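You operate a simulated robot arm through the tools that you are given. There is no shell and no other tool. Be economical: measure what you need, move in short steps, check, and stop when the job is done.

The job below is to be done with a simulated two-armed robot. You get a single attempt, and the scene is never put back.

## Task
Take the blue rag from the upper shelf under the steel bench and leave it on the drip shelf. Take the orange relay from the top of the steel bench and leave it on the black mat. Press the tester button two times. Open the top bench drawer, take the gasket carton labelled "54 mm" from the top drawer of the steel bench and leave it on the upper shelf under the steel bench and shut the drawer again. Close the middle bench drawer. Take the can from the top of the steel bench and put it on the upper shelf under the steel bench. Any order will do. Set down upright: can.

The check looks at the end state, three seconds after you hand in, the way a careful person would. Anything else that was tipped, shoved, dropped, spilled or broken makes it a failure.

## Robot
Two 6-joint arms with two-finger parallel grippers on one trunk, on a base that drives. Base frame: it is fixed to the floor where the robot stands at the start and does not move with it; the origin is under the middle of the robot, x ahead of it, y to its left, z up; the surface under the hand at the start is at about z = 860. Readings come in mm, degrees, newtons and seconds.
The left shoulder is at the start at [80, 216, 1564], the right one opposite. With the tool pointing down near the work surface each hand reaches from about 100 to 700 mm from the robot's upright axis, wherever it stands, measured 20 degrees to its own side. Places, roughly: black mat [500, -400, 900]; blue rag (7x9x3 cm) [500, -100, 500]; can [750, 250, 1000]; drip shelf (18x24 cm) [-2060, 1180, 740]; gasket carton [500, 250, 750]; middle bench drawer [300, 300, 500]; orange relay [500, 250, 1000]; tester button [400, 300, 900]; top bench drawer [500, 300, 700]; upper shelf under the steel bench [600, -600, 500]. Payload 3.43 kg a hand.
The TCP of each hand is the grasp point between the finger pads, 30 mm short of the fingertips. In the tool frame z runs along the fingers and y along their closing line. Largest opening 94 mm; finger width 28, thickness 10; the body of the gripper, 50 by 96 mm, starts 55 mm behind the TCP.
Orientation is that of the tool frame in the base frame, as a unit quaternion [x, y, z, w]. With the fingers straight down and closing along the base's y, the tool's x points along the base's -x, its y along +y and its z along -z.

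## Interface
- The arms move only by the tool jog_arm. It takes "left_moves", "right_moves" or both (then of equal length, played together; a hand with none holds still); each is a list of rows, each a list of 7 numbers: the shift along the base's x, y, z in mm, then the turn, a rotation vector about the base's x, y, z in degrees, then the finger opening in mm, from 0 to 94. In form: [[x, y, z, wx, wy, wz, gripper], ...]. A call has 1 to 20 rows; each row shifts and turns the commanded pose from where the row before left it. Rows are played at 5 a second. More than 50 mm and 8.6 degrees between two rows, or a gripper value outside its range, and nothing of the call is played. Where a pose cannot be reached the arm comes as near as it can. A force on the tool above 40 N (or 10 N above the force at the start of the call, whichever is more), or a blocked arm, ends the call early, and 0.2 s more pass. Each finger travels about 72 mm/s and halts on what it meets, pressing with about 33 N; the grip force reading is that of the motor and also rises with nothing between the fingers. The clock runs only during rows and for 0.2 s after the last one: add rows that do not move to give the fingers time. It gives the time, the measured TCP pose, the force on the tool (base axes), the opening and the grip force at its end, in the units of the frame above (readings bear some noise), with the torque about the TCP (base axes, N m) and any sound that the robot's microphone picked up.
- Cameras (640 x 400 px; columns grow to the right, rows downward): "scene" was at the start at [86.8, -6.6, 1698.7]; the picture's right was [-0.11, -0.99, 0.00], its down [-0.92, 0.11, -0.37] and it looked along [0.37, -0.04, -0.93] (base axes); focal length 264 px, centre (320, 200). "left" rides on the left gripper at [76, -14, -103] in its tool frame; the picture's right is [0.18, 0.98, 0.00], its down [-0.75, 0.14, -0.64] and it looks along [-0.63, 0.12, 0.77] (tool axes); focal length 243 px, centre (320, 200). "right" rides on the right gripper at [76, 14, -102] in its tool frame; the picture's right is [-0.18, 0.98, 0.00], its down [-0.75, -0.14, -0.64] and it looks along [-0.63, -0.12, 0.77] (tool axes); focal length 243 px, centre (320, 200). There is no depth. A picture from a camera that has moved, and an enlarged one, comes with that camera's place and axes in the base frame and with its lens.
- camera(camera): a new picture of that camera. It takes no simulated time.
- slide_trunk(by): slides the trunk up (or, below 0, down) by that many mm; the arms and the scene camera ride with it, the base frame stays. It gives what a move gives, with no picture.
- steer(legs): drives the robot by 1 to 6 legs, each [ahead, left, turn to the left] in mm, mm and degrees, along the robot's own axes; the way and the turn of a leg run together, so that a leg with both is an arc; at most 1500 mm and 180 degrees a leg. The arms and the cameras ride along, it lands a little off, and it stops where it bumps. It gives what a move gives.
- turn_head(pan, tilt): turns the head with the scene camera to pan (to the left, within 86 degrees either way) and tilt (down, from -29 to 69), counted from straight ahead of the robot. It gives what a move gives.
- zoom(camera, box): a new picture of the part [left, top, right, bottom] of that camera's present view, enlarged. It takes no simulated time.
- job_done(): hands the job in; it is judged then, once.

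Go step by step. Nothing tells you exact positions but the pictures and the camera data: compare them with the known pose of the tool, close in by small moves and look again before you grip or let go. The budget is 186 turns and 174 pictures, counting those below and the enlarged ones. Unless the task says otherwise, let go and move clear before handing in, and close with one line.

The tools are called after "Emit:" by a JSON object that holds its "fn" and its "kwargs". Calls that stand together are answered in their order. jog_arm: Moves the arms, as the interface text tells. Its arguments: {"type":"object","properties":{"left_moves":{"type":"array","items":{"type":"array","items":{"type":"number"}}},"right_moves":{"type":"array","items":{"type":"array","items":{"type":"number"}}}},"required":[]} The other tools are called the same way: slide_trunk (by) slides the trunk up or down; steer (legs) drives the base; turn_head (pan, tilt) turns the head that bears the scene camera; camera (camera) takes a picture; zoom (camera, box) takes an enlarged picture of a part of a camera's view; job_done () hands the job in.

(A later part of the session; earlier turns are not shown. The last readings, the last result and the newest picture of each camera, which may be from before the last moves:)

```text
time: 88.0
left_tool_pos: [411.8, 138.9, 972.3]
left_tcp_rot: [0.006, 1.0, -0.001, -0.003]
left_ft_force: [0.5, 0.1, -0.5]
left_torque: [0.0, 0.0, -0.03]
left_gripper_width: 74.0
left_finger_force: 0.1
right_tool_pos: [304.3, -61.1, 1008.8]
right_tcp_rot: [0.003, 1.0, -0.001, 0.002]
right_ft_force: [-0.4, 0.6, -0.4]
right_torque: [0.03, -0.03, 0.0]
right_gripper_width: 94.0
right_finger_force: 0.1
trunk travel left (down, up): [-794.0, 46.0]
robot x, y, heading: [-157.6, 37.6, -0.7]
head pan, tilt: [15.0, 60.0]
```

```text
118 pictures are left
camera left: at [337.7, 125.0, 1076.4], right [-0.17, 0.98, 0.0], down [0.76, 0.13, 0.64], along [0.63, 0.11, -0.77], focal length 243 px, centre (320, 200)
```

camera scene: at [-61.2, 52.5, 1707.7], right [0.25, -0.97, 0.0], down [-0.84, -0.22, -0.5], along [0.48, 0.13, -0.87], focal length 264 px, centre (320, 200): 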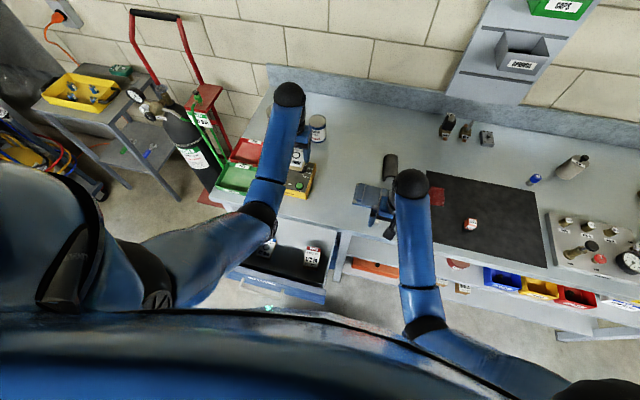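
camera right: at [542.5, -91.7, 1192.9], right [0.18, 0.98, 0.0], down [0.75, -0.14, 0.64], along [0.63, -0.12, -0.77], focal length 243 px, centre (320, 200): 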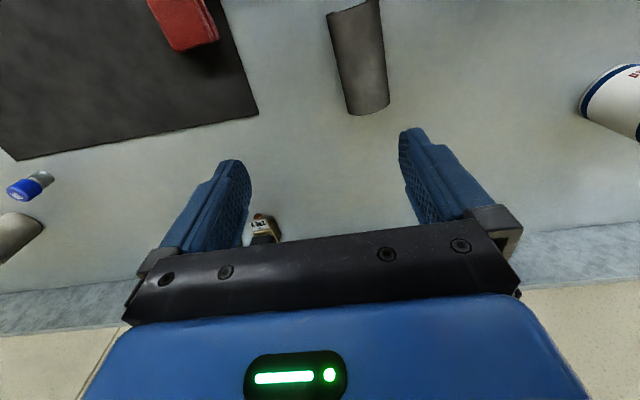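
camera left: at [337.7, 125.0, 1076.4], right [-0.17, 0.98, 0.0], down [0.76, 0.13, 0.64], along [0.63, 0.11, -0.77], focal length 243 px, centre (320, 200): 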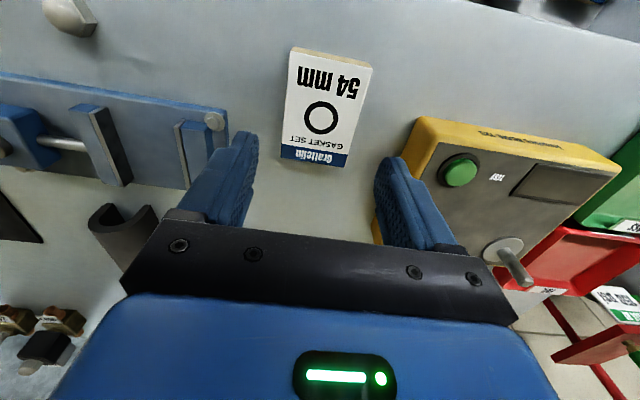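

The carton lies flat at x 367–449, y 110–168, with its top at z≈883. I'll pitch the left hand to 38° for the regrip.

Emit:
{"fn": "jog_arm", "kwargs": {"left_moves": [[-10, 0, 5, 0, -8.6, 0, 76], [-10, 0, 5, 0, -8.6, 0, 76], [-10, 0, 0, 0, -8.6, 0, 76], [-10, 0, 0, 0, -8.6, 0, 76], [-10, 0, 0, 0, -8.6, 0, 76], [-10, 0, 0, 0, -8.6, 0, 76]]}}

Emit:
{"fn": "camera", "kwargs": {"camera": "left"}}

```text
time: 89.4
left_tool_pos: [351.8, 139.9, 982.4]
left_tcp_rot: [0.006, 0.9, 0.0, 0.435]
left_ft_force: [0.0, -0.4, 0.9]
left_torque: [-0.02, -0.01, 0.01]
left_gripper_width: 76.1
left_finger_force: 0.0
right_tool_pos: [304.1, -61.1, 1007.6]
right_tcp_rot: [0.003, 1.0, 0.0, 0.002]
right_ft_force: [-0.1, 0.5, 0.3]
right_torque: [0.02, 0.01, -0.01]
right_gripper_width: 94.2
right_finger_force: 0.0
trunk travel left (down, up): [-794.0, 46.0]
robot x, y, heading: [-157.5, 32.2, -0.5]
head pan, tilt: [15.0, 60.0]
```

```text
117 pictures are left
camera left: at [224.6, 125.4, 987.1], right [-0.11, 0.98, -0.14], down [-0.03, 0.14, 0.99], along [0.99, 0.11, 0.02], focal length 243 px, centre (320, 200)
```

left: 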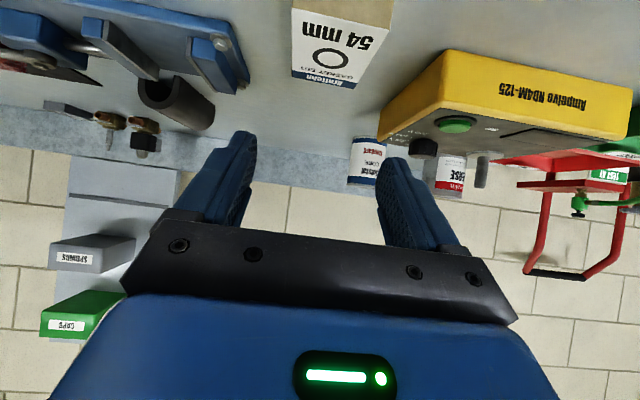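

I'll descend with the fingers straddling the near half of the carton.

Emit:
{"fn": "jog_arm", "kwargs": {"left_moves": [[15, 0, -30, 0, 0, 0, 76], [16, -1, -30, 0, 0, 0, 76], [0, 0, -15, 0, 0, 0, 76], [0, 0, -10, 0, 0, 0, 76], [0, 0, 0, 0, 0, 0, 76]]}}

Emit:
{"fn": "camera", "kwargs": {"camera": "left"}}

```text
time: 90.6
left_tool_pos: [384.2, 139.6, 896.6]
left_tcp_rot: [0.005, 0.901, 0.001, 0.434]
left_ft_force: [-0.3, -1.0, -0.4]
left_torque: [-0.01, -0.03, 0.0]
left_gripper_width: 76.2
left_finger_force: 0.1
right_tool_pos: [304.6, -61.0, 1007.9]
right_tcp_rot: [0.003, 1.0, 0.0, 0.002]
right_ft_force: [-0.5, 0.6, 0.1]
right_torque: [0.0, -0.01, 0.03]
right_gripper_width: 94.1
right_finger_force: 0.0
trunk travel left (down, up): [-794.0, 46.0]
robot x, y, heading: [-155.8, 39.2, -0.3]
head pan, tilt: [15.0, 60.0]
```

```text
116 pictures are left
camera left: at [257.6, 124.6, 901.5], right [-0.11, 0.98, -0.14], down [-0.03, 0.14, 0.99], along [0.99, 0.11, 0.02], focal length 243 px, centre (320, 200)
```

left: 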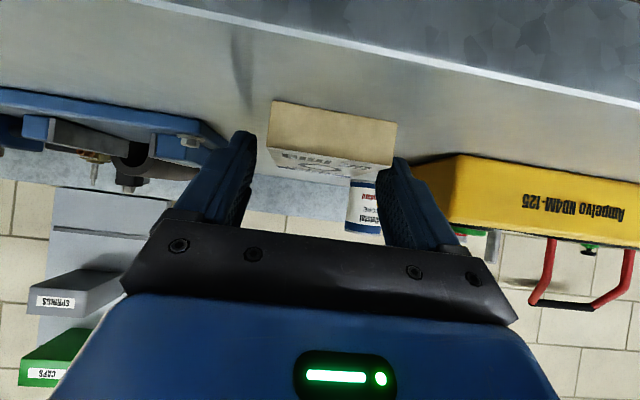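

The carton's end face is between the fingers. I'll go 4 mm lower and close.

Emit:
{"fn": "jog_arm", "kwargs": {"left_moves": [[4, 1, -4, 0, 0, 0, 76], [0, 0, 0, 0, 0, 0, 60], [0, 0, 0, 0, 0, 0, 45], [0, 0, 0, 0, 0, 0, 40], [0, 0, 0, 0, 0, 0, 40]]}}

Emit:
{"fn": "jog_arm", "kwargs": {"left_moves": [[0, 0, 20, 0, 0, 0, 40], [0, 0, 40, 0, 0, 0, 40], [0, 0, 40, 0, 0, 0, 40], [0, 0, 20, 0, 0, 0, 40]]}}

Emit:
{"fn": "camera", "kwargs": {"camera": "left"}}

Emit:
{"fn": "camera", "kwargs": {"camera": "scene"}}

```text
time: 91.8
left_tool_pos: [387.9, 139.2, 891.4]
left_tcp_rot: [0.006, 0.901, 0.001, 0.434]
left_ft_force: [0.2, -0.4, 0.2]
left_torque: [0.0, 0.0, -0.06]
left_gripper_width: 63.4
left_finger_force: 32.7
right_tool_pos: [304.8, -61.2, 1007.0]
right_tcp_rot: [0.004, 1.0, 0.0, 0.001]
right_ft_force: [0.6, -0.9, 0.4]
right_torque: [0.01, 0.03, 0.0]
right_gripper_width: 94.0
right_finger_force: 0.0
trunk travel left (down, up): [-794.0, 46.0]
robot x, y, heading: [-154.7, 33.5, -0.1]
head pan, tilt: [15.0, 60.0]
```

```text
time: 92.8
left_tool_pos: [387.3, 137.1, 1011.8]
left_tcp_rot: [0.005, 0.901, 0.002, 0.434]
left_ft_force: [0.4, 0.3, 0.1]
left_torque: [-0.01, 0.03, -0.01]
left_gripper_width: 63.0
left_finger_force: 32.9
right_tool_pos: [303.7, -61.5, 1008.1]
right_tcp_rot: [0.003, 1.0, 0.0, 0.002]
right_ft_force: [-0.2, 0.7, 0.2]
right_torque: [0.03, -0.02, -0.02]
right_gripper_width: 94.1
right_finger_force: 0.0
trunk travel left (down, up): [-794.0, 46.0]
robot x, y, heading: [-150.5, 38.2, -0.4]
head pan, tilt: [15.0, 60.0]
```

```text
115 pictures are left
camera left: at [259.8, 124.7, 1017.5], right [-0.11, 0.98, -0.14], down [-0.03, 0.14, 0.99], along [0.99, 0.11, 0.01], focal length 243 px, centre (320, 200)
```

left: 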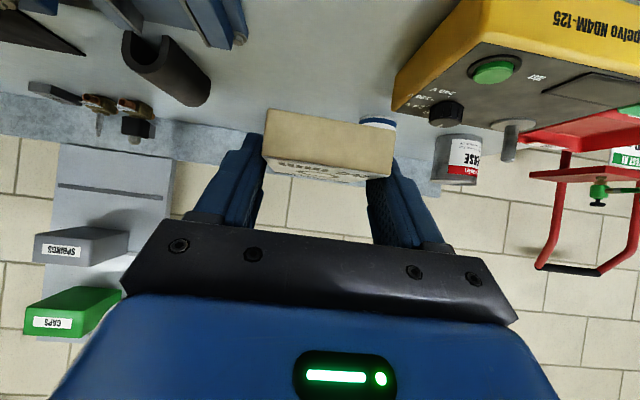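

```text
114 pictures are left
camera scene: at [-59.5, 52.4, 1707.6], right [0.25, -0.97, 0.0], down [-0.84, -0.22, -0.5], along [0.48, 0.13, -0.87], focal length 264 px, centre (320, 200)
```

scene: 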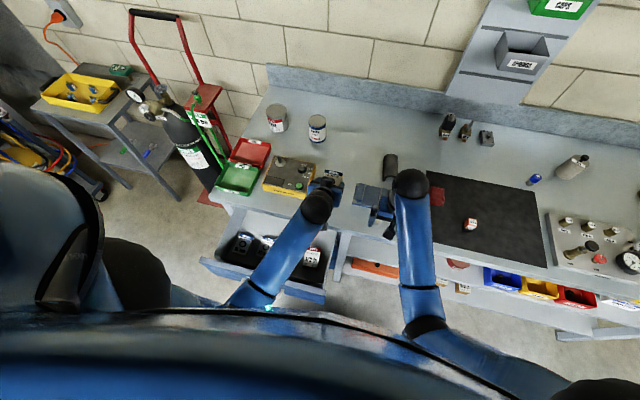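

The carton is held at its near end, with its bottom 31 mm below the TCP. I'll back away, tuck the right hand, strafe right and lower towards shelf height.

Emit:
{"fn": "steer", "kwargs": {"legs": [[-420, 0, 0], [0, -300, 0]]}}

Emit:
{"fn": "jog_arm", "kwargs": {"right_moves": [[-30, -35, -10, 0, 0, 0, 60], [-30, -35, -10, 0, 0, 0, 60], [-30, -35, -10, 0, 0, 0, 60], [-30, -35, -10, 0, 0, 0, 60], [-30, -35, -10, 0, 0, 0, 60]]}}

Emit:
{"fn": "slide_trunk", "kwargs": {"by": -360}}

Emit:
{"fn": "turn_head", "kwargs": {"pan": 0, "tilt": 35}}

Emit:
{"fn": "camera", "kwargs": {"camera": "scene"}}

Emit:
{"fn": "camera", "kwargs": {"camera": "left"}}

```text
time: 97.0
left_tool_pos: [-33.3, -161.3, 1011.1]
left_tcp_rot: [0.004, 0.901, 0.001, 0.433]
left_ft_force: [-0.6, -0.6, 0.4]
left_torque: [0.03, -0.02, -0.04]
left_gripper_width: 63.3
left_finger_force: 32.3
right_tool_pos: [-115.8, -361.4, 1008.3]
right_tcp_rot: [0.003, 1.0, -0.001, 0.002]
right_ft_force: [0.4, -0.3, 0.3]
right_torque: [-0.02, -0.01, -0.01]
right_gripper_width: 93.9
right_finger_force: 0.0
trunk travel left (down, up): [-794.0, 46.0]
robot x, y, heading: [-575.5, -265.0, -0.4]
head pan, tilt: [15.0, 60.0]
```

```text
time: 98.2
left_tool_pos: [-33.7, -162.8, 1011.8]
left_tcp_rot: [0.005, 0.901, 0.001, 0.434]
left_ft_force: [0.1, 0.4, -1.1]
left_torque: [0.0, -0.04, -0.01]
left_gripper_width: 63.3
left_finger_force: 33.2
right_tool_pos: [-266.9, -537.7, 957.6]
right_tcp_rot: [0.003, 1.0, 0.0, 0.003]
right_ft_force: [-0.4, 0.4, -0.1]
right_torque: [0.0, -0.02, 0.01]
right_gripper_width: 60.1
right_finger_force: 0.0
trunk travel left (down, up): [-794.0, 46.0]
robot x, y, heading: [-576.1, -268.7, -0.2]
head pan, tilt: [15.0, 60.0]
```

```text
time: 101.7
left_tool_pos: [-32.7, -163.3, 651.2]
left_tcp_rot: [0.005, 0.901, 0.001, 0.434]
left_ft_force: [0.6, 0.7, -0.3]
left_torque: [0.02, 0.0, -0.02]
left_gripper_width: 63.3
left_finger_force: 33.3
right_tool_pos: [-267.8, -536.8, 596.9]
right_tcp_rot: [0.004, 1.0, 0.0, 0.002]
right_ft_force: [-0.3, 0.0, 0.9]
right_torque: [0.01, -0.01, 0.01]
right_gripper_width: 60.1
right_finger_force: 0.0
trunk travel left (down, up): [-434.0, 406.0]
robot x, y, heading: [-575.1, -264.9, -0.3]
head pan, tilt: [15.0, 60.0]
```

```text
time: 102.6
left_tool_pos: [-32.2, -163.0, 650.4]
left_tcp_rot: [0.004, 0.901, 0.002, 0.433]
left_ft_force: [0.1, 0.1, -0.7]
left_torque: [-0.02, 0.07, 0.0]
left_gripper_width: 63.4
left_finger_force: 32.9
right_tool_pos: [-266.7, -536.4, 595.3]
right_tcp_rot: [0.004, 1.0, 0.001, 0.003]
right_ft_force: [0.9, 0.0, 0.3]
right_torque: [0.04, 0.05, -0.01]
right_gripper_width: 60.0
right_finger_force: 0.0
trunk travel left (down, up): [-434.0, 406.0]
robot x, y, heading: [-577.0, -266.0, -0.3]
head pan, tilt: [0.0, 35.0]
```

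```text
113 pictures are left
camera scene: at [-456.1, -266.5, 1381.9], right [-0.01, -1.0, 0.0], down [-0.57, 0.0, -0.82], along [0.82, -0.01, -0.57], focal length 264 px, centre (320, 200)
```

scene: 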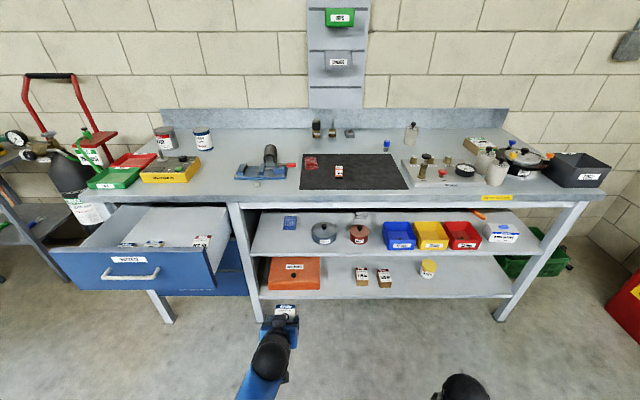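

```text
112 pictures are left
camera left: at [-160.2, -177.0, 657.1], right [-0.11, 0.98, -0.14], down [-0.03, 0.13, 0.99], along [0.99, 0.11, 0.01], focal length 243 px, centre (320, 200)
```

left: 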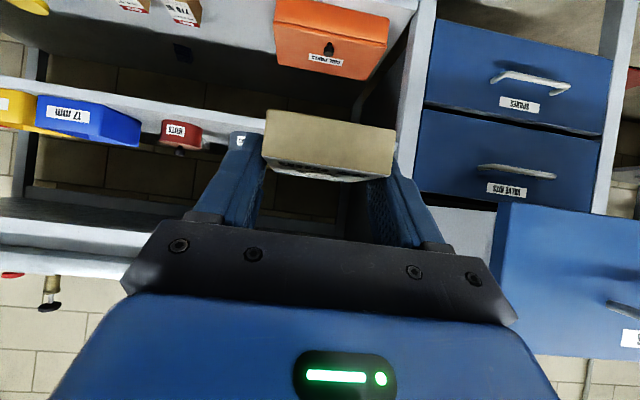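

The front of the shelf is free from y≈40 to −240, so I'll put the carton near y≈−40 to keep the rag's path clear. I'll zoom to fix the shelf edge height.

Emit:
{"fn": "zoom", "kwargs": {"camera": "scene", "box": [220, 190, 380, 290]}}

Emit:
{"fn": "steer", "kwargs": {"legs": [[150, 125, 0]]}}

Emit:
{"fn": "camera", "kwargs": {"camera": "left"}}

Emit:
{"fn": "camera", "kwargs": {"camera": "scene"}}

```text
4.00 times, centred on (300, 240) of scene
camera zoom: at [-456.1, -266.5, 1381.9], right [-0.01, -1.0, 0.0], down [-0.57, 0.0, -0.82], along [0.82, -0.01, -0.57], focal length 1058 px, centre (400, 40)
```

zoom: 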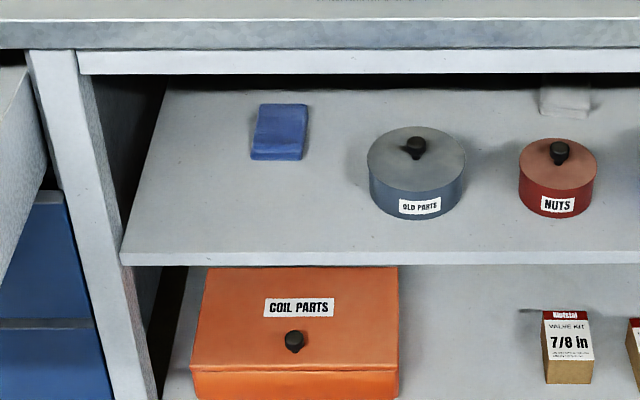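

```text
time: 104.2
left_tool_pos: [120.3, -40.4, 651.3]
left_tcp_rot: [0.005, 0.901, 0.001, 0.433]
left_ft_force: [0.4, 0.1, -1.0]
left_torque: [0.01, -0.01, -0.01]
left_gripper_width: 63.1
left_finger_force: 33.0
right_tool_pos: [-113.6, -415.7, 595.3]
right_tcp_rot: [0.003, 1.0, 0.001, 0.0]
right_ft_force: [-0.1, -0.9, 0.3]
right_torque: [0.0, -0.03, -0.01]
right_gripper_width: 60.0
right_finger_force: 0.1
trunk travel left (down, up): [-434.0, 406.0]
robot x, y, heading: [-421.9, -144.0, -0.4]
head pan, tilt: [0.0, 35.0]
```

```text
110 pictures are left
camera left: at [-6.9, -54.9, 657.0], right [-0.11, 0.98, -0.14], down [-0.03, 0.14, 0.99], along [0.99, 0.11, 0.01], focal length 243 px, centre (320, 200)
```

left: 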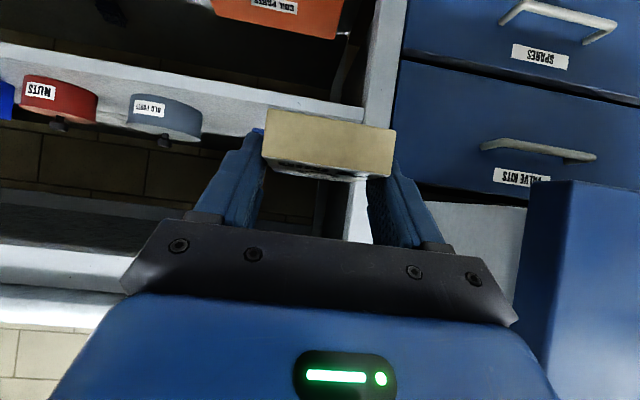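

```text
109 pictures are left
camera scene: at [-302.7, -144.1, 1381.9], right [-0.01, -1.0, 0.0], down [-0.57, 0.0, -0.82], along [0.82, -0.01, -0.57], focal length 264 px, centre (320, 200)
```

scene: 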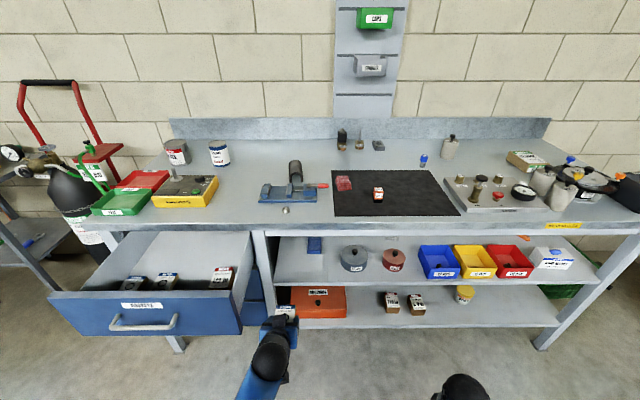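

The shelf front edge is at x≈353 and z≈533, starting at y≈30. I'll lower the carton to approach height, drive in 150 mm and check.

Emit:
{"fn": "jog_arm", "kwargs": {"left_moves": [[0, 0, -30, 0, 0, 0, 40], [0, 0, -22, 0, 0, 0, 40]]}}

Emit:
{"fn": "steer", "kwargs": {"legs": [[140, 0, 0]]}}

Emit:
{"fn": "camera", "kwargs": {"camera": "left"}}

Emit:
{"fn": "camera", "kwargs": {"camera": "scene"}}

```text
time: 104.8
left_tool_pos: [120.9, -41.7, 597.8]
left_tcp_rot: [0.004, 0.901, 0.002, 0.434]
left_ft_force: [0.6, 0.0, -1.5]
left_torque: [0.02, 0.03, 0.02]
left_gripper_width: 63.2
left_finger_force: 33.1
right_tool_pos: [-113.7, -414.3, 596.5]
right_tcp_rot: [0.003, 1.0, 0.0, 0.001]
right_ft_force: [-0.1, 0.4, -0.8]
right_torque: [0.01, -0.01, -0.01]
right_gripper_width: 60.0
right_finger_force: 0.0
trunk travel left (down, up): [-434.0, 406.0]
robot x, y, heading: [-422.1, -145.3, -0.3]
head pan, tilt: [0.0, 35.0]
```

```text
time: 106.1
left_tool_pos: [257.4, -42.0, 599.0]
left_tcp_rot: [0.006, 0.902, 0.001, 0.432]
left_ft_force: [0.1, -0.9, -1.3]
left_torque: [-0.01, 0.0, -0.03]
left_gripper_width: 63.1
left_finger_force: 33.4
right_tool_pos: [24.0, -416.7, 597.2]
right_tcp_rot: [0.004, 1.0, 0.0, 0.002]
right_ft_force: [0.3, -0.5, -0.2]
right_torque: [-0.03, -0.03, -0.01]
right_gripper_width: 60.0
right_finger_force: 0.0
trunk travel left (down, up): [-434.0, 406.0]
robot x, y, heading: [-284.7, -144.1, -0.5]
head pan, tilt: [0.0, 35.0]
```

```text
108 pictures are left
camera left: at [130.6, -56.3, 604.8], right [-0.11, 0.98, -0.14], down [-0.03, 0.13, 0.99], along [0.99, 0.11, 0.01], focal length 243 px, centre (320, 200)
```

left: 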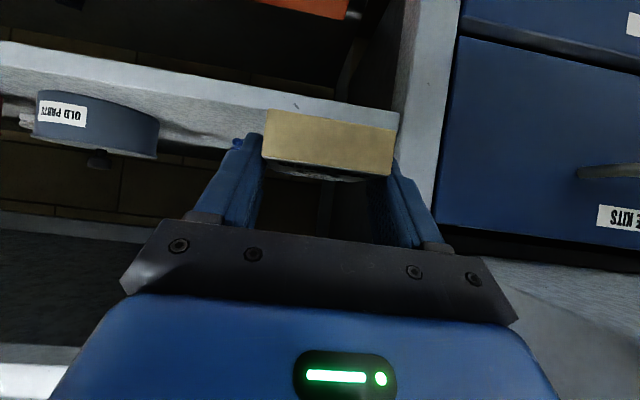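

```text
107 pictures are left
camera scene: at [-165.7, -145.5, 1381.9], right [-0.01, -1.0, 0.0], down [-0.57, 0.0, -0.82], along [0.82, -0.01, -0.57], focal length 264 px, centre (320, 200)
```

scene: 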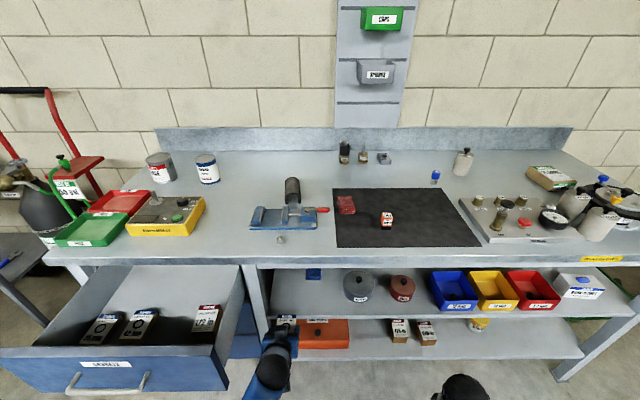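

The carton bottom clears the shelf edge by about 35 mm. I'll extend it over the shelf.

Emit:
{"fn": "jog_arm", "kwargs": {"left_moves": [[36, 0, 0, 0, 0, 0, 40], [36, 0, 0, 0, 0, 0, 40], [36, 0, 0, 0, 0, 0, 40], [36, 0, 0, 0, 0, 0, 40], [0, 0, -15, 0, 0, 0, 40], [0, 0, -8, 0, 0, 0, 40]]}}

Emit:
{"fn": "camera", "kwargs": {"camera": "left"}}

Emit:
{"fn": "zoom", "kwargs": {"camera": "scene", "box": [220, 230, 380, 330]}}

```text
time: 107.5
left_tool_pos: [401.3, -42.1, 575.5]
left_tcp_rot: [0.005, 0.902, 0.001, 0.433]
left_ft_force: [-0.4, 0.2, 0.4]
left_torque: [-0.02, -0.02, 0.0]
left_gripper_width: 63.3
left_finger_force: 33.4
right_tool_pos: [23.1, -416.2, 595.7]
right_tcp_rot: [0.004, 1.0, 0.0, 0.001]
right_ft_force: [-0.7, -0.7, -0.2]
right_torque: [0.0, 0.03, 0.0]
right_gripper_width: 59.8
right_finger_force: 0.1
trunk travel left (down, up): [-434.0, 406.0]
robot x, y, heading: [-283.5, -144.0, -0.5]
head pan, tilt: [0.0, 35.0]
```

```text
106 pictures are left
camera left: at [274.1, -55.7, 581.4], right [-0.11, 0.98, -0.14], down [-0.03, 0.14, 0.99], along [0.99, 0.11, 0.01], focal length 243 px, centre (320, 200)
```

left: 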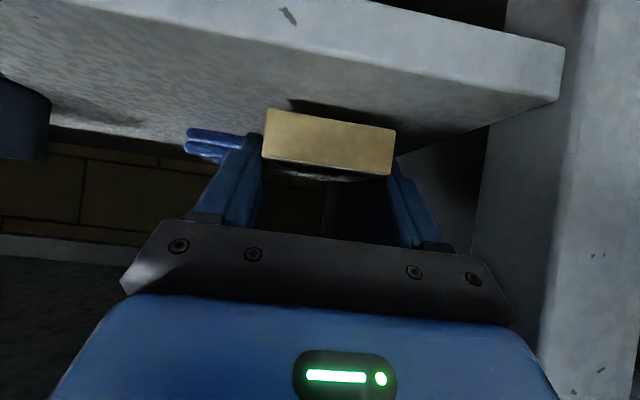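

```text
4.00 times, centred on (300, 280) of scene
camera zoom: at [-165.6, -145.6, 1381.9], right [-0.01, -1.0, 0.0], down [-0.57, 0.0, -0.82], along [0.82, -0.01, -0.57], focal length 1058 px, centre (400, -120)
```

zoom: 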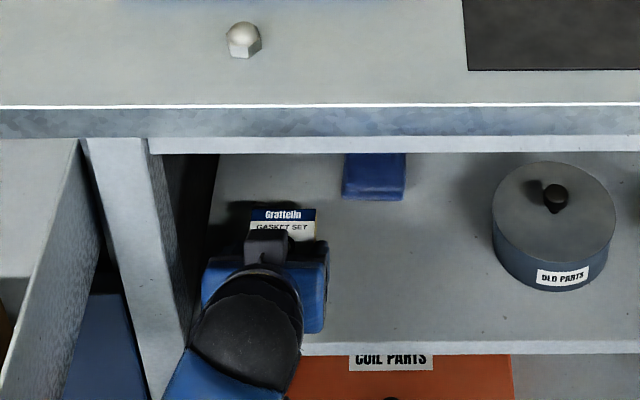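

The carton is over the shelf and close to the surface. I'll lower it in small steps until contact.

Emit:
{"fn": "jog_arm", "kwargs": {"left_moves": [[0, 0, -3, 0, 0, 0, 40], [0, 0, -3, 0, 0, 0, 40], [0, 0, -2, 0, 0, 0, 40], [0, 0, 0, 0, 0, 0, 40]]}}

Emit:
{"fn": "camera", "kwargs": {"camera": "left"}}

```text
time: 108.5
left_tool_pos: [401.5, -42.3, 567.2]
left_tcp_rot: [0.005, 0.901, 0.002, 0.433]
left_ft_force: [-0.2, 0.0, -0.6]
left_torque: [-0.01, 0.01, -0.02]
left_gripper_width: 63.4
left_finger_force: 33.4
right_tool_pos: [21.9, -416.6, 596.1]
right_tcp_rot: [0.004, 1.0, 0.0, 0.001]
right_ft_force: [-1.1, -0.7, 0.1]
right_torque: [-0.03, 0.04, 0.03]
right_gripper_width: 60.1
right_finger_force: 0.0
trunk travel left (down, up): [-434.0, 406.0]
robot x, y, heading: [-281.5, -142.9, -0.3]
head pan, tilt: [0.0, 35.0]
```

```text
104 pictures are left
camera left: at [274.8, -56.0, 573.7], right [-0.11, 0.98, -0.14], down [-0.03, 0.13, 0.99], along [0.99, 0.11, 0.01], focal length 243 px, centre (320, 200)
```

left: 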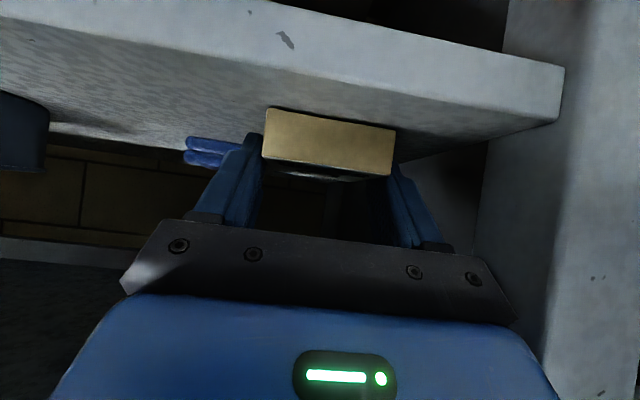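

Emit:
{"fn": "jog_arm", "kwargs": {"left_moves": [[0, 0, -2, 0, 0, 0, 40], [0, 0, -2, 0, 0, 0, 40], [0, 0, -2, 0, 0, 0, 40], [0, 0, -1, 0, 0, 0, 40]]}}

```text
time: 109.5
left_tool_pos: [401.9, -42.5, 566.5]
left_tcp_rot: [0.005, 0.899, 0.001, 0.438]
left_ft_force: [-1.4, 2.4, 21.6]
left_torque: [0.03, 0.5, -0.03]
left_gripper_width: 63.2
left_finger_force: 33.2
right_tool_pos: [22.0, -415.7, 597.2]
right_tcp_rot: [0.003, 1.0, 0.001, 0.003]
right_ft_force: [-0.2, 0.7, 0.7]
right_torque: [0.02, 0.01, 0.0]
right_gripper_width: 60.0
right_finger_force: 0.1
trunk travel left (down, up): [-434.0, 406.0]
robot x, y, heading: [-284.5, -144.6, -0.5]
head pan, tilt: [0.0, 35.0]
```

Contact is made, putting the shelf top at about z=535. I'll release and back out.

Emit:
{"fn": "jog_arm", "kwargs": {"left_moves": [[0, 0, 2, 0, 0, 0, 66], [0, 0, 0, 0, 0, 0, 78], [0, 0, 0, 0, 0, 0, 78], [-15, 0, 4, 0, 0, 0, 78], [-35, 0, 4, 0, 0, 0, 78], [-45, 0, 4, 0, 0, 0, 78], [-45, 0, 0, 0, 0, 0, 78]]}}

Emit:
{"fn": "zoom", "kwargs": {"camera": "scene", "box": [220, 230, 380, 330]}}

Emit:
{"fn": "camera", "kwargs": {"camera": "left"}}

```text
time: 111.1
left_tool_pos: [260.4, -42.6, 576.7]
left_tcp_rot: [0.006, 0.901, 0.001, 0.434]
left_ft_force: [0.0, 0.3, 0.1]
left_torque: [-0.04, 0.01, 0.01]
left_gripper_width: 78.3
left_finger_force: 0.1
right_tool_pos: [21.5, -416.4, 597.1]
right_tcp_rot: [0.004, 1.0, 0.0, 0.002]
right_ft_force: [-0.1, -0.4, 0.2]
right_torque: [0.03, -0.02, 0.02]
right_gripper_width: 60.1
right_finger_force: 0.0
trunk travel left (down, up): [-434.0, 406.0]
robot x, y, heading: [-287.5, -144.1, -0.6]
head pan, tilt: [0.0, 35.0]
```

```text
4.00 times, centred on (300, 280) of scene
camera zoom: at [-167.5, -145.2, 1382.1], right [-0.01, -1.0, 0.0], down [-0.57, 0.0, -0.82], along [0.82, -0.01, -0.57], focal length 1058 px, centre (400, -120)
```

zoom: 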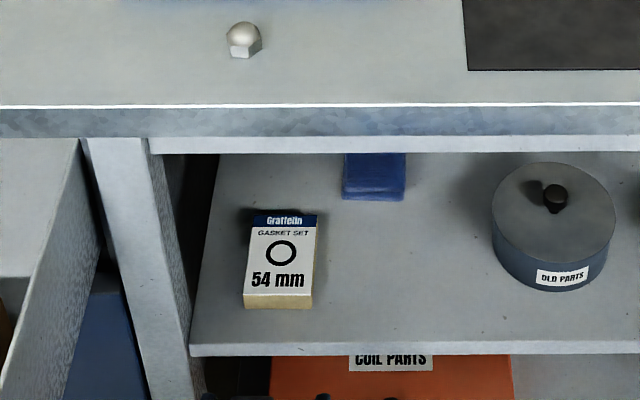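

```text
102 pictures are left
camera left: at [132.4, -57.0, 581.9], right [-0.11, 0.98, -0.14], down [-0.03, 0.13, 0.99], along [0.99, 0.11, 0.02], focal length 243 px, centre (320, 200)
```

left: 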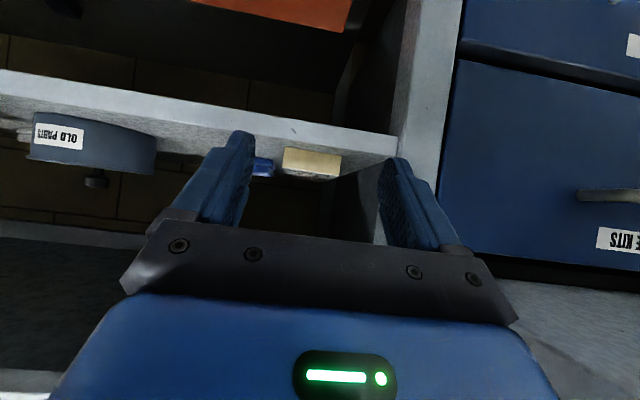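

The 54 mm carton lies flat on the upper shelf. Next I'll back off, move in front of the top drawer and push it shut below its handle.

Emit:
{"fn": "steer", "kwargs": {"legs": [[-290, 0, 0], [0, 328, 0]]}}

Emit:
{"fn": "slide_trunk", "kwargs": {"by": 110}}

Emit:
{"fn": "jog_arm", "kwargs": {"left_moves": [[0, 0, 0, 0, -8.5, 0, 30], [0, 0, 0, 0, -8.5, 0, 0], [0, 0, 0, 0, 0, 0, 0], [0, 0, 0, 0, 0, 0, 0]]}}

Emit:
{"fn": "camera", "kwargs": {"camera": "left"}}

Emit:
{"fn": "camera", "kwargs": {"camera": "scene"}}

```text
time: 114.9
left_tool_pos: [-31.1, 287.8, 575.4]
left_tcp_rot: [0.004, 0.901, 0.002, 0.433]
left_ft_force: [0.3, 0.1, 0.1]
left_torque: [0.01, -0.02, 0.02]
left_gripper_width: 78.0
left_finger_force: 0.1
right_tool_pos: [-268.0, -86.1, 595.0]
right_tcp_rot: [0.001, 1.0, -0.001, 0.001]
right_ft_force: [0.2, 0.0, -0.5]
right_torque: [-0.01, 0.0, -0.01]
right_gripper_width: 60.0
right_finger_force: 0.0
trunk travel left (down, up): [-434.0, 406.0]
robot x, y, heading: [-577.9, 181.2, -0.4]
head pan, tilt: [0.0, 35.0]
```

```text
time: 116.3
left_tool_pos: [-31.8, 287.5, 685.7]
left_tcp_rot: [0.003, 0.901, 0.002, 0.433]
left_ft_force: [0.8, 0.6, -0.5]
left_torque: [0.01, 0.02, -0.01]
left_gripper_width: 78.1
left_finger_force: 0.1
right_tool_pos: [-267.5, -87.1, 706.4]
right_tcp_rot: [0.001, 1.0, 0.0, 0.002]
right_ft_force: [0.3, 0.0, 1.1]
right_torque: [0.0, -0.06, -0.01]
right_gripper_width: 59.9
right_finger_force: 0.1
trunk travel left (down, up): [-544.0, 296.0]
robot x, y, heading: [-578.3, 183.9, -0.5]
head pan, tilt: [0.0, 35.0]
```

```text
time: 117.3
left_tool_pos: [-31.5, 286.7, 685.4]
left_tcp_rot: [0.003, 0.827, 0.002, 0.561]
left_ft_force: [-0.5, -0.4, -0.1]
left_torque: [0.01, -0.02, -0.02]
left_gripper_width: 0.0
left_finger_force: 32.8
right_tool_pos: [-268.5, -86.6, 705.8]
right_tcp_rot: [0.001, 1.0, 0.0, 0.001]
right_ft_force: [0.7, -0.3, -0.5]
right_torque: [0.0, 0.02, 0.01]
right_gripper_width: 60.1
right_finger_force: 0.2
trunk travel left (down, up): [-544.0, 296.0]
robot x, y, heading: [-575.0, 183.9, 0.0]
head pan, tilt: [0.0, 35.0]
```

```text
101 pictures are left
camera left: at [-154.5, 273.2, 654.2], right [-0.07, 0.98, -0.16], down [-0.32, 0.13, 0.94], along [0.95, 0.11, 0.3], focal length 243 px, centre (320, 200)
```

left: 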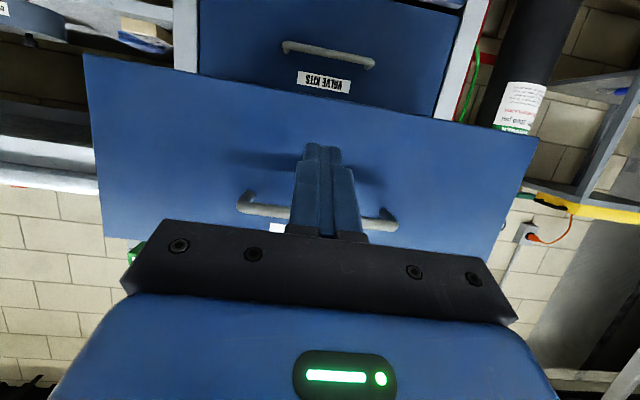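

```text
100 pictures are left
camera scene: at [-458.2, 183.4, 1491.9], right [0.0, -1.0, 0.0], down [-0.57, 0.0, -0.82], along [0.82, 0.0, -0.57], focal length 264 px, centre (320, 200)
```

scene: 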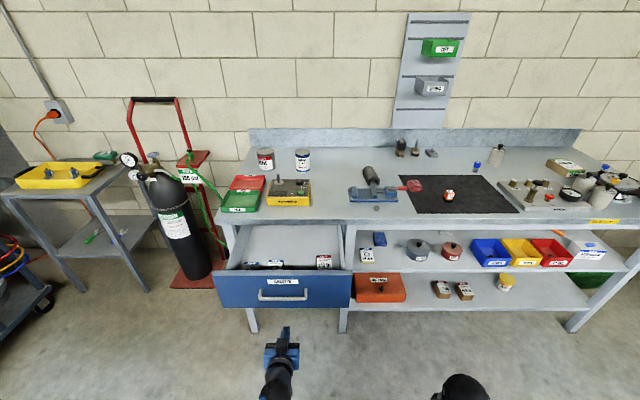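

The hand is centred on the drawer face below the handle. I'll retract the arm for stroke, drop the trunk slightly, drive in and push.

Emit:
{"fn": "jog_arm", "kwargs": {"left_moves": [[-30, 0, 30, 0, 0, 0, 0], [-30, 0, 30, 0, 0, 0, 0], [-30, 0, 20, 0, 0, 0, 0]]}}

Emit:
{"fn": "slide_trunk", "kwargs": {"by": -80}}

Emit:
{"fn": "steer", "kwargs": {"legs": [[180, 0, 0]]}}

Emit:
{"fn": "camera", "kwargs": {"camera": "left"}}

```text
time: 118.1
left_tool_pos: [-122.2, 288.1, 765.0]
left_tcp_rot: [0.003, 0.827, 0.003, 0.562]
left_ft_force: [-0.7, 0.5, 0.9]
left_torque: [-0.02, 0.01, 0.01]
left_gripper_width: 0.0
left_finger_force: 33.4
right_tool_pos: [-268.7, -85.5, 705.7]
right_tcp_rot: [0.002, 1.0, 0.0, 0.002]
right_ft_force: [0.1, 0.8, 0.3]
right_torque: [-0.02, 0.04, 0.02]
right_gripper_width: 59.9
right_finger_force: 0.0
trunk travel left (down, up): [-544.0, 296.0]
robot x, y, heading: [-574.4, 184.9, -0.0]
head pan, tilt: [0.0, 35.0]
```

```text
time: 119.3
left_tool_pos: [-121.9, 288.2, 685.0]
left_tcp_rot: [0.003, 0.827, 0.003, 0.563]
left_ft_force: [-0.1, -0.1, 0.7]
left_torque: [0.02, -0.01, 0.0]
left_gripper_width: 0.1
left_finger_force: 32.7
right_tool_pos: [-267.2, -87.1, 627.2]
right_tcp_rot: [0.001, 1.0, -0.001, 0.002]
right_ft_force: [-0.1, 0.1, -0.3]
right_torque: [0.01, 0.01, 0.0]
right_gripper_width: 60.0
right_finger_force: 0.0
trunk travel left (down, up): [-464.0, 376.0]
robot x, y, heading: [-576.1, 184.3, -0.5]
head pan, tilt: [0.0, 35.0]
```

```text
time: 120.8
left_tool_pos: [60.4, 288.6, 683.3]
left_tcp_rot: [0.0, 0.827, 0.004, 0.562]
left_ft_force: [-0.1, 0.4, -0.2]
left_torque: [-0.04, 0.01, -0.01]
left_gripper_width: 0.2
left_finger_force: 33.3
right_tool_pos: [-84.7, -85.7, 625.9]
right_tcp_rot: [0.0, 1.0, 0.0, 0.001]
right_ft_force: [0.3, 0.5, 0.4]
right_torque: [0.01, -0.02, 0.0]
right_gripper_width: 60.1
right_finger_force: 0.0
trunk travel left (down, up): [-464.0, 376.0]
robot x, y, heading: [-393.7, 184.1, 0.0]
head pan, tilt: [0.0, 35.0]
```

```text
99 pictures are left
camera left: at [-62.0, 273.7, 652.6], right [-0.07, 0.98, -0.16], down [-0.32, 0.13, 0.94], along [0.95, 0.12, 0.3], focal length 243 px, centre (320, 200)
```

left: 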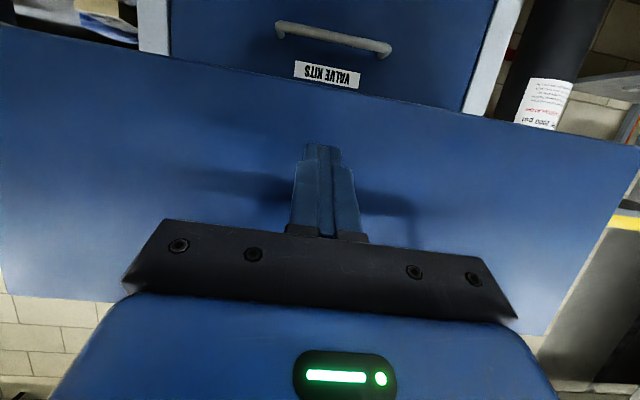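

The fingers will meet the face below the handle. I'll push in 10 mm steps.

Emit:
{"fn": "jog_arm", "kwargs": {"left_moves": [[10, 0, 0, 0, 0, 0, 0], [10, 0, 0, 0, 0, 0, 0], [10, 0, 0, 0, 0, 0, 0], [10, 0, 0, 0, 0, 0, 0], [10, 0, 0, 0, 0, 0, 0], [10, 0, 0, 0, 0, 0, 0], [10, 0, 0, 0, 0, 0, 0], [10, 0, 0, 0, 0, 0, 0], [10, 0, 0, 0, 0, 0, 0], [10, 0, 0, 0, 0, 0, 0], [10, 0, 0, 0, 0, 0, 0], [10, 0, 0, 0, 0, 0, 0], [10, 0, 0, 0, 0, 0, 0], [10, 0, 0, 0, 0, 0, 0], [10, 0, 0, 0, 0, 0, 0], [10, 0, 0, 0, 0, 0, 0], [10, 0, 0, 0, 0, 0, 0], [10, 0, 0, 0, 0, 0, 0], [10, 0, 0, 0, 0, 0, 0], [10, 0, 0, 0, 0, 0, 0]]}}

Emit:
{"fn": "camera", "kwargs": {"camera": "scene"}}

```text
time: 125.0
left_tool_pos: [262.6, 288.4, 684.2]
left_tcp_rot: [0.002, 0.827, 0.003, 0.562]
left_ft_force: [0.4, 0.6, 0.0]
left_torque: [-0.02, -0.06, -0.02]
left_gripper_width: 0.0
left_finger_force: 32.8
right_tool_pos: [-84.2, -85.3, 625.4]
right_tcp_rot: [0.0, 1.0, 0.002, 0.001]
right_ft_force: [-0.3, -0.3, -0.6]
right_torque: [0.0, 0.0, 0.01]
right_gripper_width: 60.0
right_finger_force: 0.1
trunk travel left (down, up): [-464.0, 376.0]
robot x, y, heading: [-393.9, 182.5, 0.1]
head pan, tilt: [0.0, 35.0]
```

```text
98 pictures are left
camera scene: at [-275.2, 183.3, 1411.9], right [0.0, -1.0, 0.0], down [-0.57, 0.0, -0.82], along [0.82, 0.0, -0.57], focal length 264 px, centre (320, 200)
```

scene: 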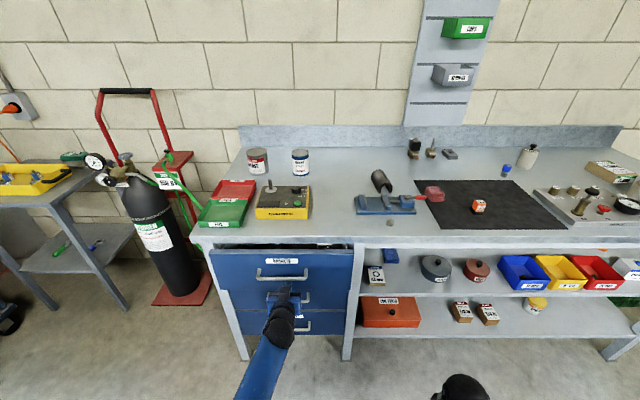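

Nearly closed. I'll push the last ~50 mm until it seats.

Emit:
{"fn": "jog_arm", "kwargs": {"left_moves": [[10, 0, 0, 0, 0, 0, 0], [10, 0, 0, 0, 0, 0, 0], [10, 0, 0, 0, 0, 0, 0], [8, 0, 0, 0, 0, 0, 0], [6, 0, 0, 0, 0, 0, 0], [5, 0, 0, 0, 0, 0, 0], [5, 0, 0, 0, 0, 0, 0], [5, 0, 0, 0, 0, 0, 0], [5, 0, 0, 0, 0, 0, 0]]}}

Emit:
{"fn": "jog_arm", "kwargs": {"left_moves": [[-40, 0, 0, 0, 0, 0, 0], [-45, 0, 0, 0, 0, 0, 0], [-45, 0, 0, 0, 0, 0, 40], [-45, 0, 0, 0, 0, 0, 94], [-20, 0, 0, 0, 0, 0, 94]]}}

Emit:
{"fn": "zoom", "kwargs": {"camera": "scene", "box": [190, 220, 430, 370]}}

```text
time: 126.9
left_tool_pos: [312.4, 288.0, 683.3]
left_tcp_rot: [0.002, 0.828, 0.004, 0.561]
left_ft_force: [-22.3, 1.2, 10.4]
left_torque: [-0.01, -0.37, 0.0]
left_gripper_width: 0.2
left_finger_force: 33.1
right_tool_pos: [-88.2, -85.2, 627.5]
right_tcp_rot: [0.0, 1.0, 0.0, 0.003]
right_ft_force: [0.7, -0.1, -0.5]
right_torque: [0.0, 0.0, 0.04]
right_gripper_width: 60.0
right_finger_force: 0.0
trunk travel left (down, up): [-464.0, 376.0]
robot x, y, heading: [-401.3, 181.4, 0.2]
head pan, tilt: [0.0, 35.0]
stopped in row 9 (left hand): the force on the tool passed its limit at 47 N (the readings are from after the stop); the commanded pose is now the measured one
```

```text
time: 128.1
left_tool_pos: [119.9, 289.3, 680.2]
left_tcp_rot: [0.001, 0.829, 0.005, 0.559]
left_ft_force: [0.1, 0.2, 0.5]
left_torque: [0.02, 0.02, 0.03]
left_gripper_width: 94.0
left_finger_force: 0.2
right_tool_pos: [-86.9, -85.2, 626.5]
right_tcp_rot: [-0.001, 1.0, 0.0, 0.001]
right_ft_force: [0.0, 0.1, 0.9]
right_torque: [0.02, 0.01, 0.03]
right_gripper_width: 59.8
right_finger_force: 0.0
trunk travel left (down, up): [-464.0, 376.0]
robot x, y, heading: [-396.0, 187.2, -0.0]
head pan, tilt: [0.0, 35.0]
```

```text
2.67 times, centred on (310, 295) of scene
camera zoom: at [-276.7, 183.5, 1411.9], right [0.0, -1.0, 0.0], down [-0.57, 0.0, -0.82], along [0.82, 0.0, -0.57], focal length 705 px, centre (347, -53)
```

zoom: 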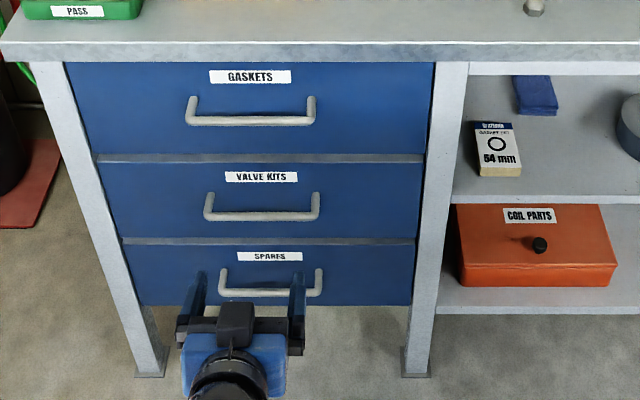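

All three drawers are flush. Next is the rag, at about x 502–572, y −157 to −97, which I'll take with the right hand pitched the same way. I'll back up, move right and set that hand.

Emit:
{"fn": "steer", "kwargs": {"legs": [[-200, -187, 0]]}}

Emit:
{"fn": "jog_arm", "kwargs": {"right_moves": [[33, 25, 0, 0, -8.6, 0, 80], [33, 25, 0, 0, -8.6, 0, 90], [33, 25, 0, 0, -8.6, 0, 90], [33, 25, 0, 0, -8.6, 0, 90], [33, 25, 0, 0, -8.6, 0, 90], [33, 25, 0, 0, -8.6, 0, 90], [33, 10, 0, 0, 0, 0, 90]]}}

Emit:
{"fn": "camera", "kwargs": {"camera": "right"}}

Emit:
{"fn": "camera", "kwargs": {"camera": "scene"}}

```text
time: 130.0
left_tool_pos: [-74.5, 103.3, 681.5]
left_tcp_rot: [0.003, 0.83, 0.002, 0.558]
left_ft_force: [-0.7, -0.7, 0.6]
left_torque: [-0.01, 0.0, 0.03]
left_gripper_width: 94.1
left_finger_force: 0.2
right_tool_pos: [-280.8, -272.1, 626.2]
right_tcp_rot: [-0.002, 1.0, -0.001, 0.002]
right_ft_force: [0.5, 0.8, 0.2]
right_torque: [-0.02, -0.01, -0.02]
right_gripper_width: 59.8
right_finger_force: 0.0
trunk travel left (down, up): [-464.0, 376.0]
robot x, y, heading: [-591.4, -3.0, -0.1]
head pan, tilt: [0.0, 35.0]
```

```text
time: 131.6
left_tool_pos: [-74.5, 103.5, 679.7]
left_tcp_rot: [0.001, 0.829, 0.004, 0.559]
left_ft_force: [0.3, 0.9, 0.2]
left_torque: [-0.04, 0.0, 0.0]
left_gripper_width: 93.9
left_finger_force: 0.1
right_tool_pos: [-48.8, -110.9, 627.3]
right_tcp_rot: [-0.001, 0.9, 0.0, 0.437]
right_ft_force: [-0.1, 1.0, -0.1]
right_torque: [0.0, 0.03, 0.0]
right_gripper_width: 90.2
right_finger_force: 0.1
trunk travel left (down, up): [-464.0, 376.0]
robot x, y, heading: [-591.5, -0.6, 0.1]
head pan, tilt: [0.0, 35.0]
```

```text
96 pictures are left
camera right: at [-177.6, -96.8, 631.0], right [0.11, 0.98, 0.14], down [-0.04, -0.14, 0.99], along [0.99, -0.12, 0.02], focal length 243 px, centre (320, 200)
```

right: 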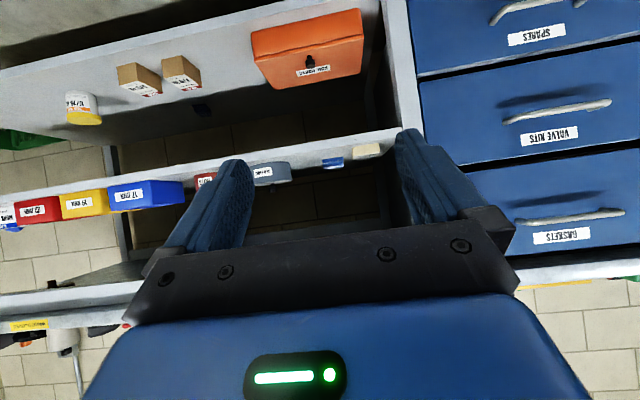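

```text
95 pictures are left
camera scene: at [-471.4, -1.4, 1411.8], right [0.0, -1.0, 0.0], down [-0.57, 0.0, -0.82], along [0.82, 0.0, -0.57], focal length 264 px, centre (320, 200)
```

scene: 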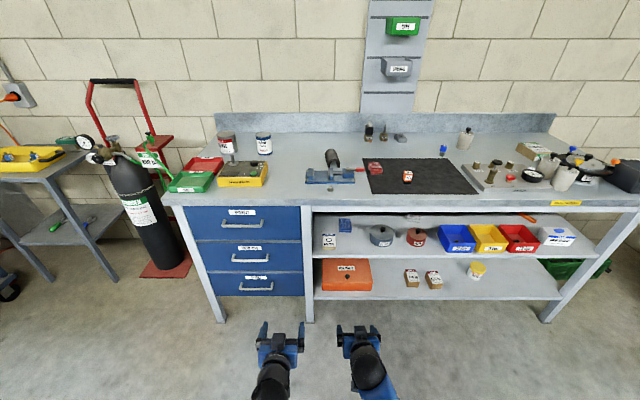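

I'll tuck the left hand back so it clears the drawers. Then I'll lower the right hand and drive in, aiming at y≈−127.

Emit:
{"fn": "jog_arm", "kwargs": {"left_moves": [[-26, 20, 0, 0, 8.6, 0, 94], [-26, 20, 0, 0, 8.6, 0, 94], [-26, 20, 0, 0, 8.6, 0, 94], [-26, 20, 0, 0, 8.6, 0, 94], [-26, 20, 0, 0, 8.6, 0, 94], [-26, 20, 0, 0, 8.6, 0, 94], [-26, 20, 0, 0, 8.6, 0, 94], [-20, 20, 0, 0, 8, 0, 94]]}}

Emit:
{"fn": "steer", "kwargs": {"legs": [[300, -16, 0]]}}

Emit:
{"fn": "camera", "kwargs": {"camera": "right"}}

Emit:
{"fn": "camera", "kwargs": {"camera": "scene"}}

```text
time: 133.4
left_tool_pos: [-278.3, 263.9, 670.1]
left_tcp_rot: [0.003, 1.0, 0.002, -0.002]
left_ft_force: [-0.2, 0.0, 0.1]
left_torque: [0.04, -0.01, 0.01]
left_gripper_width: 94.0
left_finger_force: 0.0
left hand out of reach, approached as far as the arm can: row 8
right_tool_pos: [-50.7, -110.9, 629.5]
right_tcp_rot: [0.0, 0.9, -0.001, 0.436]
right_ft_force: [0.2, -0.8, 1.1]
right_torque: [0.0, 0.02, -0.02]
right_gripper_width: 90.1
right_finger_force: 0.0
trunk travel left (down, up): [-464.0, 376.0]
robot x, y, heading: [-589.7, -1.2, 0.1]
head pan, tilt: [0.0, 35.0]
```

```text
time: 135.4
left_tool_pos: [25.7, 249.4, 671.1]
left_tcp_rot: [0.003, 1.0, 0.002, -0.001]
left_ft_force: [-0.2, -0.6, 0.2]
left_torque: [0.0, 0.01, -0.01]
left_gripper_width: 93.8
left_finger_force: 0.0
right_tool_pos: [254.8, -125.7, 627.7]
right_tcp_rot: [-0.001, 0.9, 0.0, 0.436]
right_ft_force: [-0.7, 0.8, 0.9]
right_torque: [0.02, -0.01, -0.01]
right_gripper_width: 90.1
right_finger_force: 0.0
trunk travel left (down, up): [-464.0, 376.0]
robot x, y, heading: [-289.9, -14.5, 0.1]
head pan, tilt: [0.0, 35.0]
```

```text
94 pictures are left
camera right: at [126.1, -111.7, 631.5], right [0.11, 0.98, 0.14], down [-0.04, -0.14, 0.99], along [0.99, -0.12, 0.02], focal length 243 px, centre (320, 200)
```

right: 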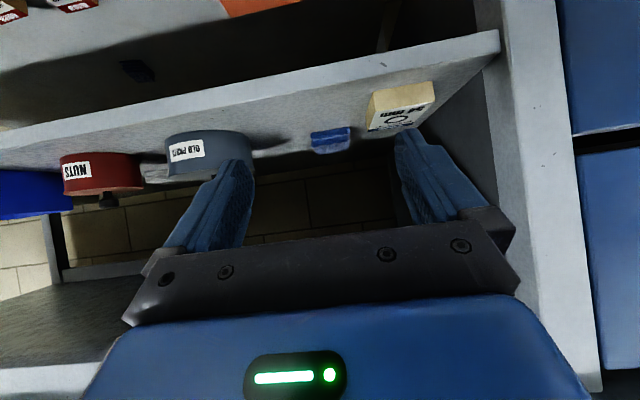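

```text
93 pictures are left
camera scene: at [-168.1, -16.6, 1411.9], right [0.0, -1.0, 0.0], down [-0.57, 0.0, -0.82], along [0.82, 0.0, -0.57], focal length 264 px, centre (320, 200)
```

scene: 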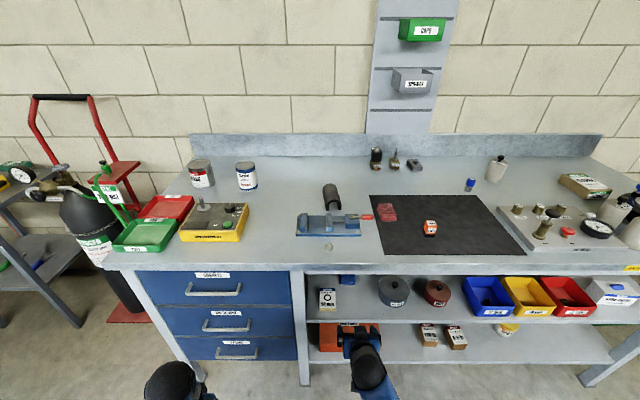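

The rag lies straight ahead at y≈−125. I'll set entry height 612 to clear the carton, drive in 140 mm and look again.

Emit:
{"fn": "jog_arm", "kwargs": {"right_moves": [[0, -2, -16, 0, 0, 0, 88]]}}

Emit:
{"fn": "steer", "kwargs": {"legs": [[140, 0, 0]]}}

Emit:
{"fn": "camera", "kwargs": {"camera": "right"}}

Emit:
{"fn": "zoom", "kwargs": {"camera": "scene", "box": [240, 230, 400, 330]}}

```text
time: 135.8
left_tool_pos: [25.8, 248.4, 670.0]
left_tcp_rot: [0.003, 1.0, 0.003, 0.0]
left_ft_force: [0.1, 0.3, -0.4]
left_torque: [0.05, -0.02, -0.01]
left_gripper_width: 94.4
left_finger_force: 0.1
right_tool_pos: [254.4, -127.7, 611.2]
right_tcp_rot: [-0.002, 0.9, 0.0, 0.436]
right_ft_force: [0.4, 0.5, -0.4]
right_torque: [-0.01, 0.04, 0.0]
right_gripper_width: 88.1
right_finger_force: 0.1
trunk travel left (down, up): [-464.0, 376.0]
robot x, y, heading: [-287.5, -18.1, 0.1]
head pan, tilt: [0.0, 35.0]
```

```text
time: 137.2
left_tool_pos: [165.2, 250.4, 669.8]
left_tcp_rot: [0.003, 1.0, 0.004, 0.0]
left_ft_force: [-0.6, 0.2, 0.2]
left_torque: [0.04, -0.01, 0.02]
left_gripper_width: 94.0
left_finger_force: 0.1
right_tool_pos: [394.7, -126.4, 611.1]
right_tcp_rot: [-0.002, 0.9, 0.0, 0.436]
right_ft_force: [-0.1, 0.5, 0.1]
right_torque: [0.04, -0.03, 0.0]
right_gripper_width: 88.2
right_finger_force: 0.0
trunk travel left (down, up): [-464.0, 376.0]
robot x, y, heading: [-147.1, -17.8, 0.1]
head pan, tilt: [0.0, 35.0]
```

```text
92 pictures are left
camera right: at [266.3, -113.9, 614.9], right [0.11, 0.98, 0.14], down [-0.04, -0.14, 0.99], along [0.99, -0.11, 0.02], focal length 243 px, centre (320, 200)
```

right: 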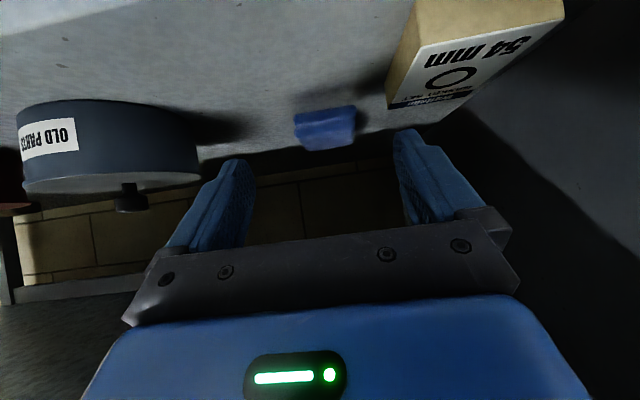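

```text
4.00 times, centred on (320, 280) of scene
camera zoom: at [-28.2, -16.2, 1412.0], right [0.0, -1.0, 0.0], down [-0.57, 0.0, -0.82], along [0.82, 0.0, -0.57], focal length 1058 px, centre (320, -120)
```

zoom: 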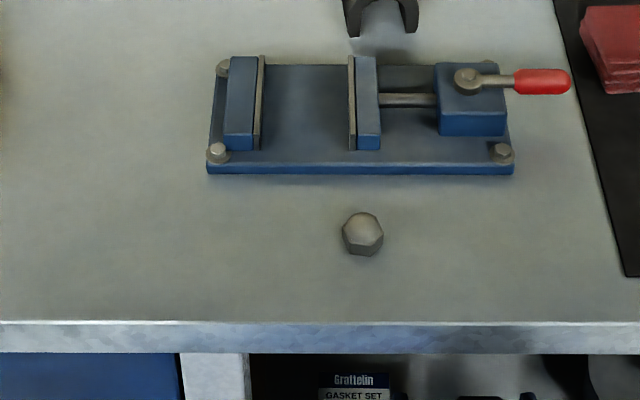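

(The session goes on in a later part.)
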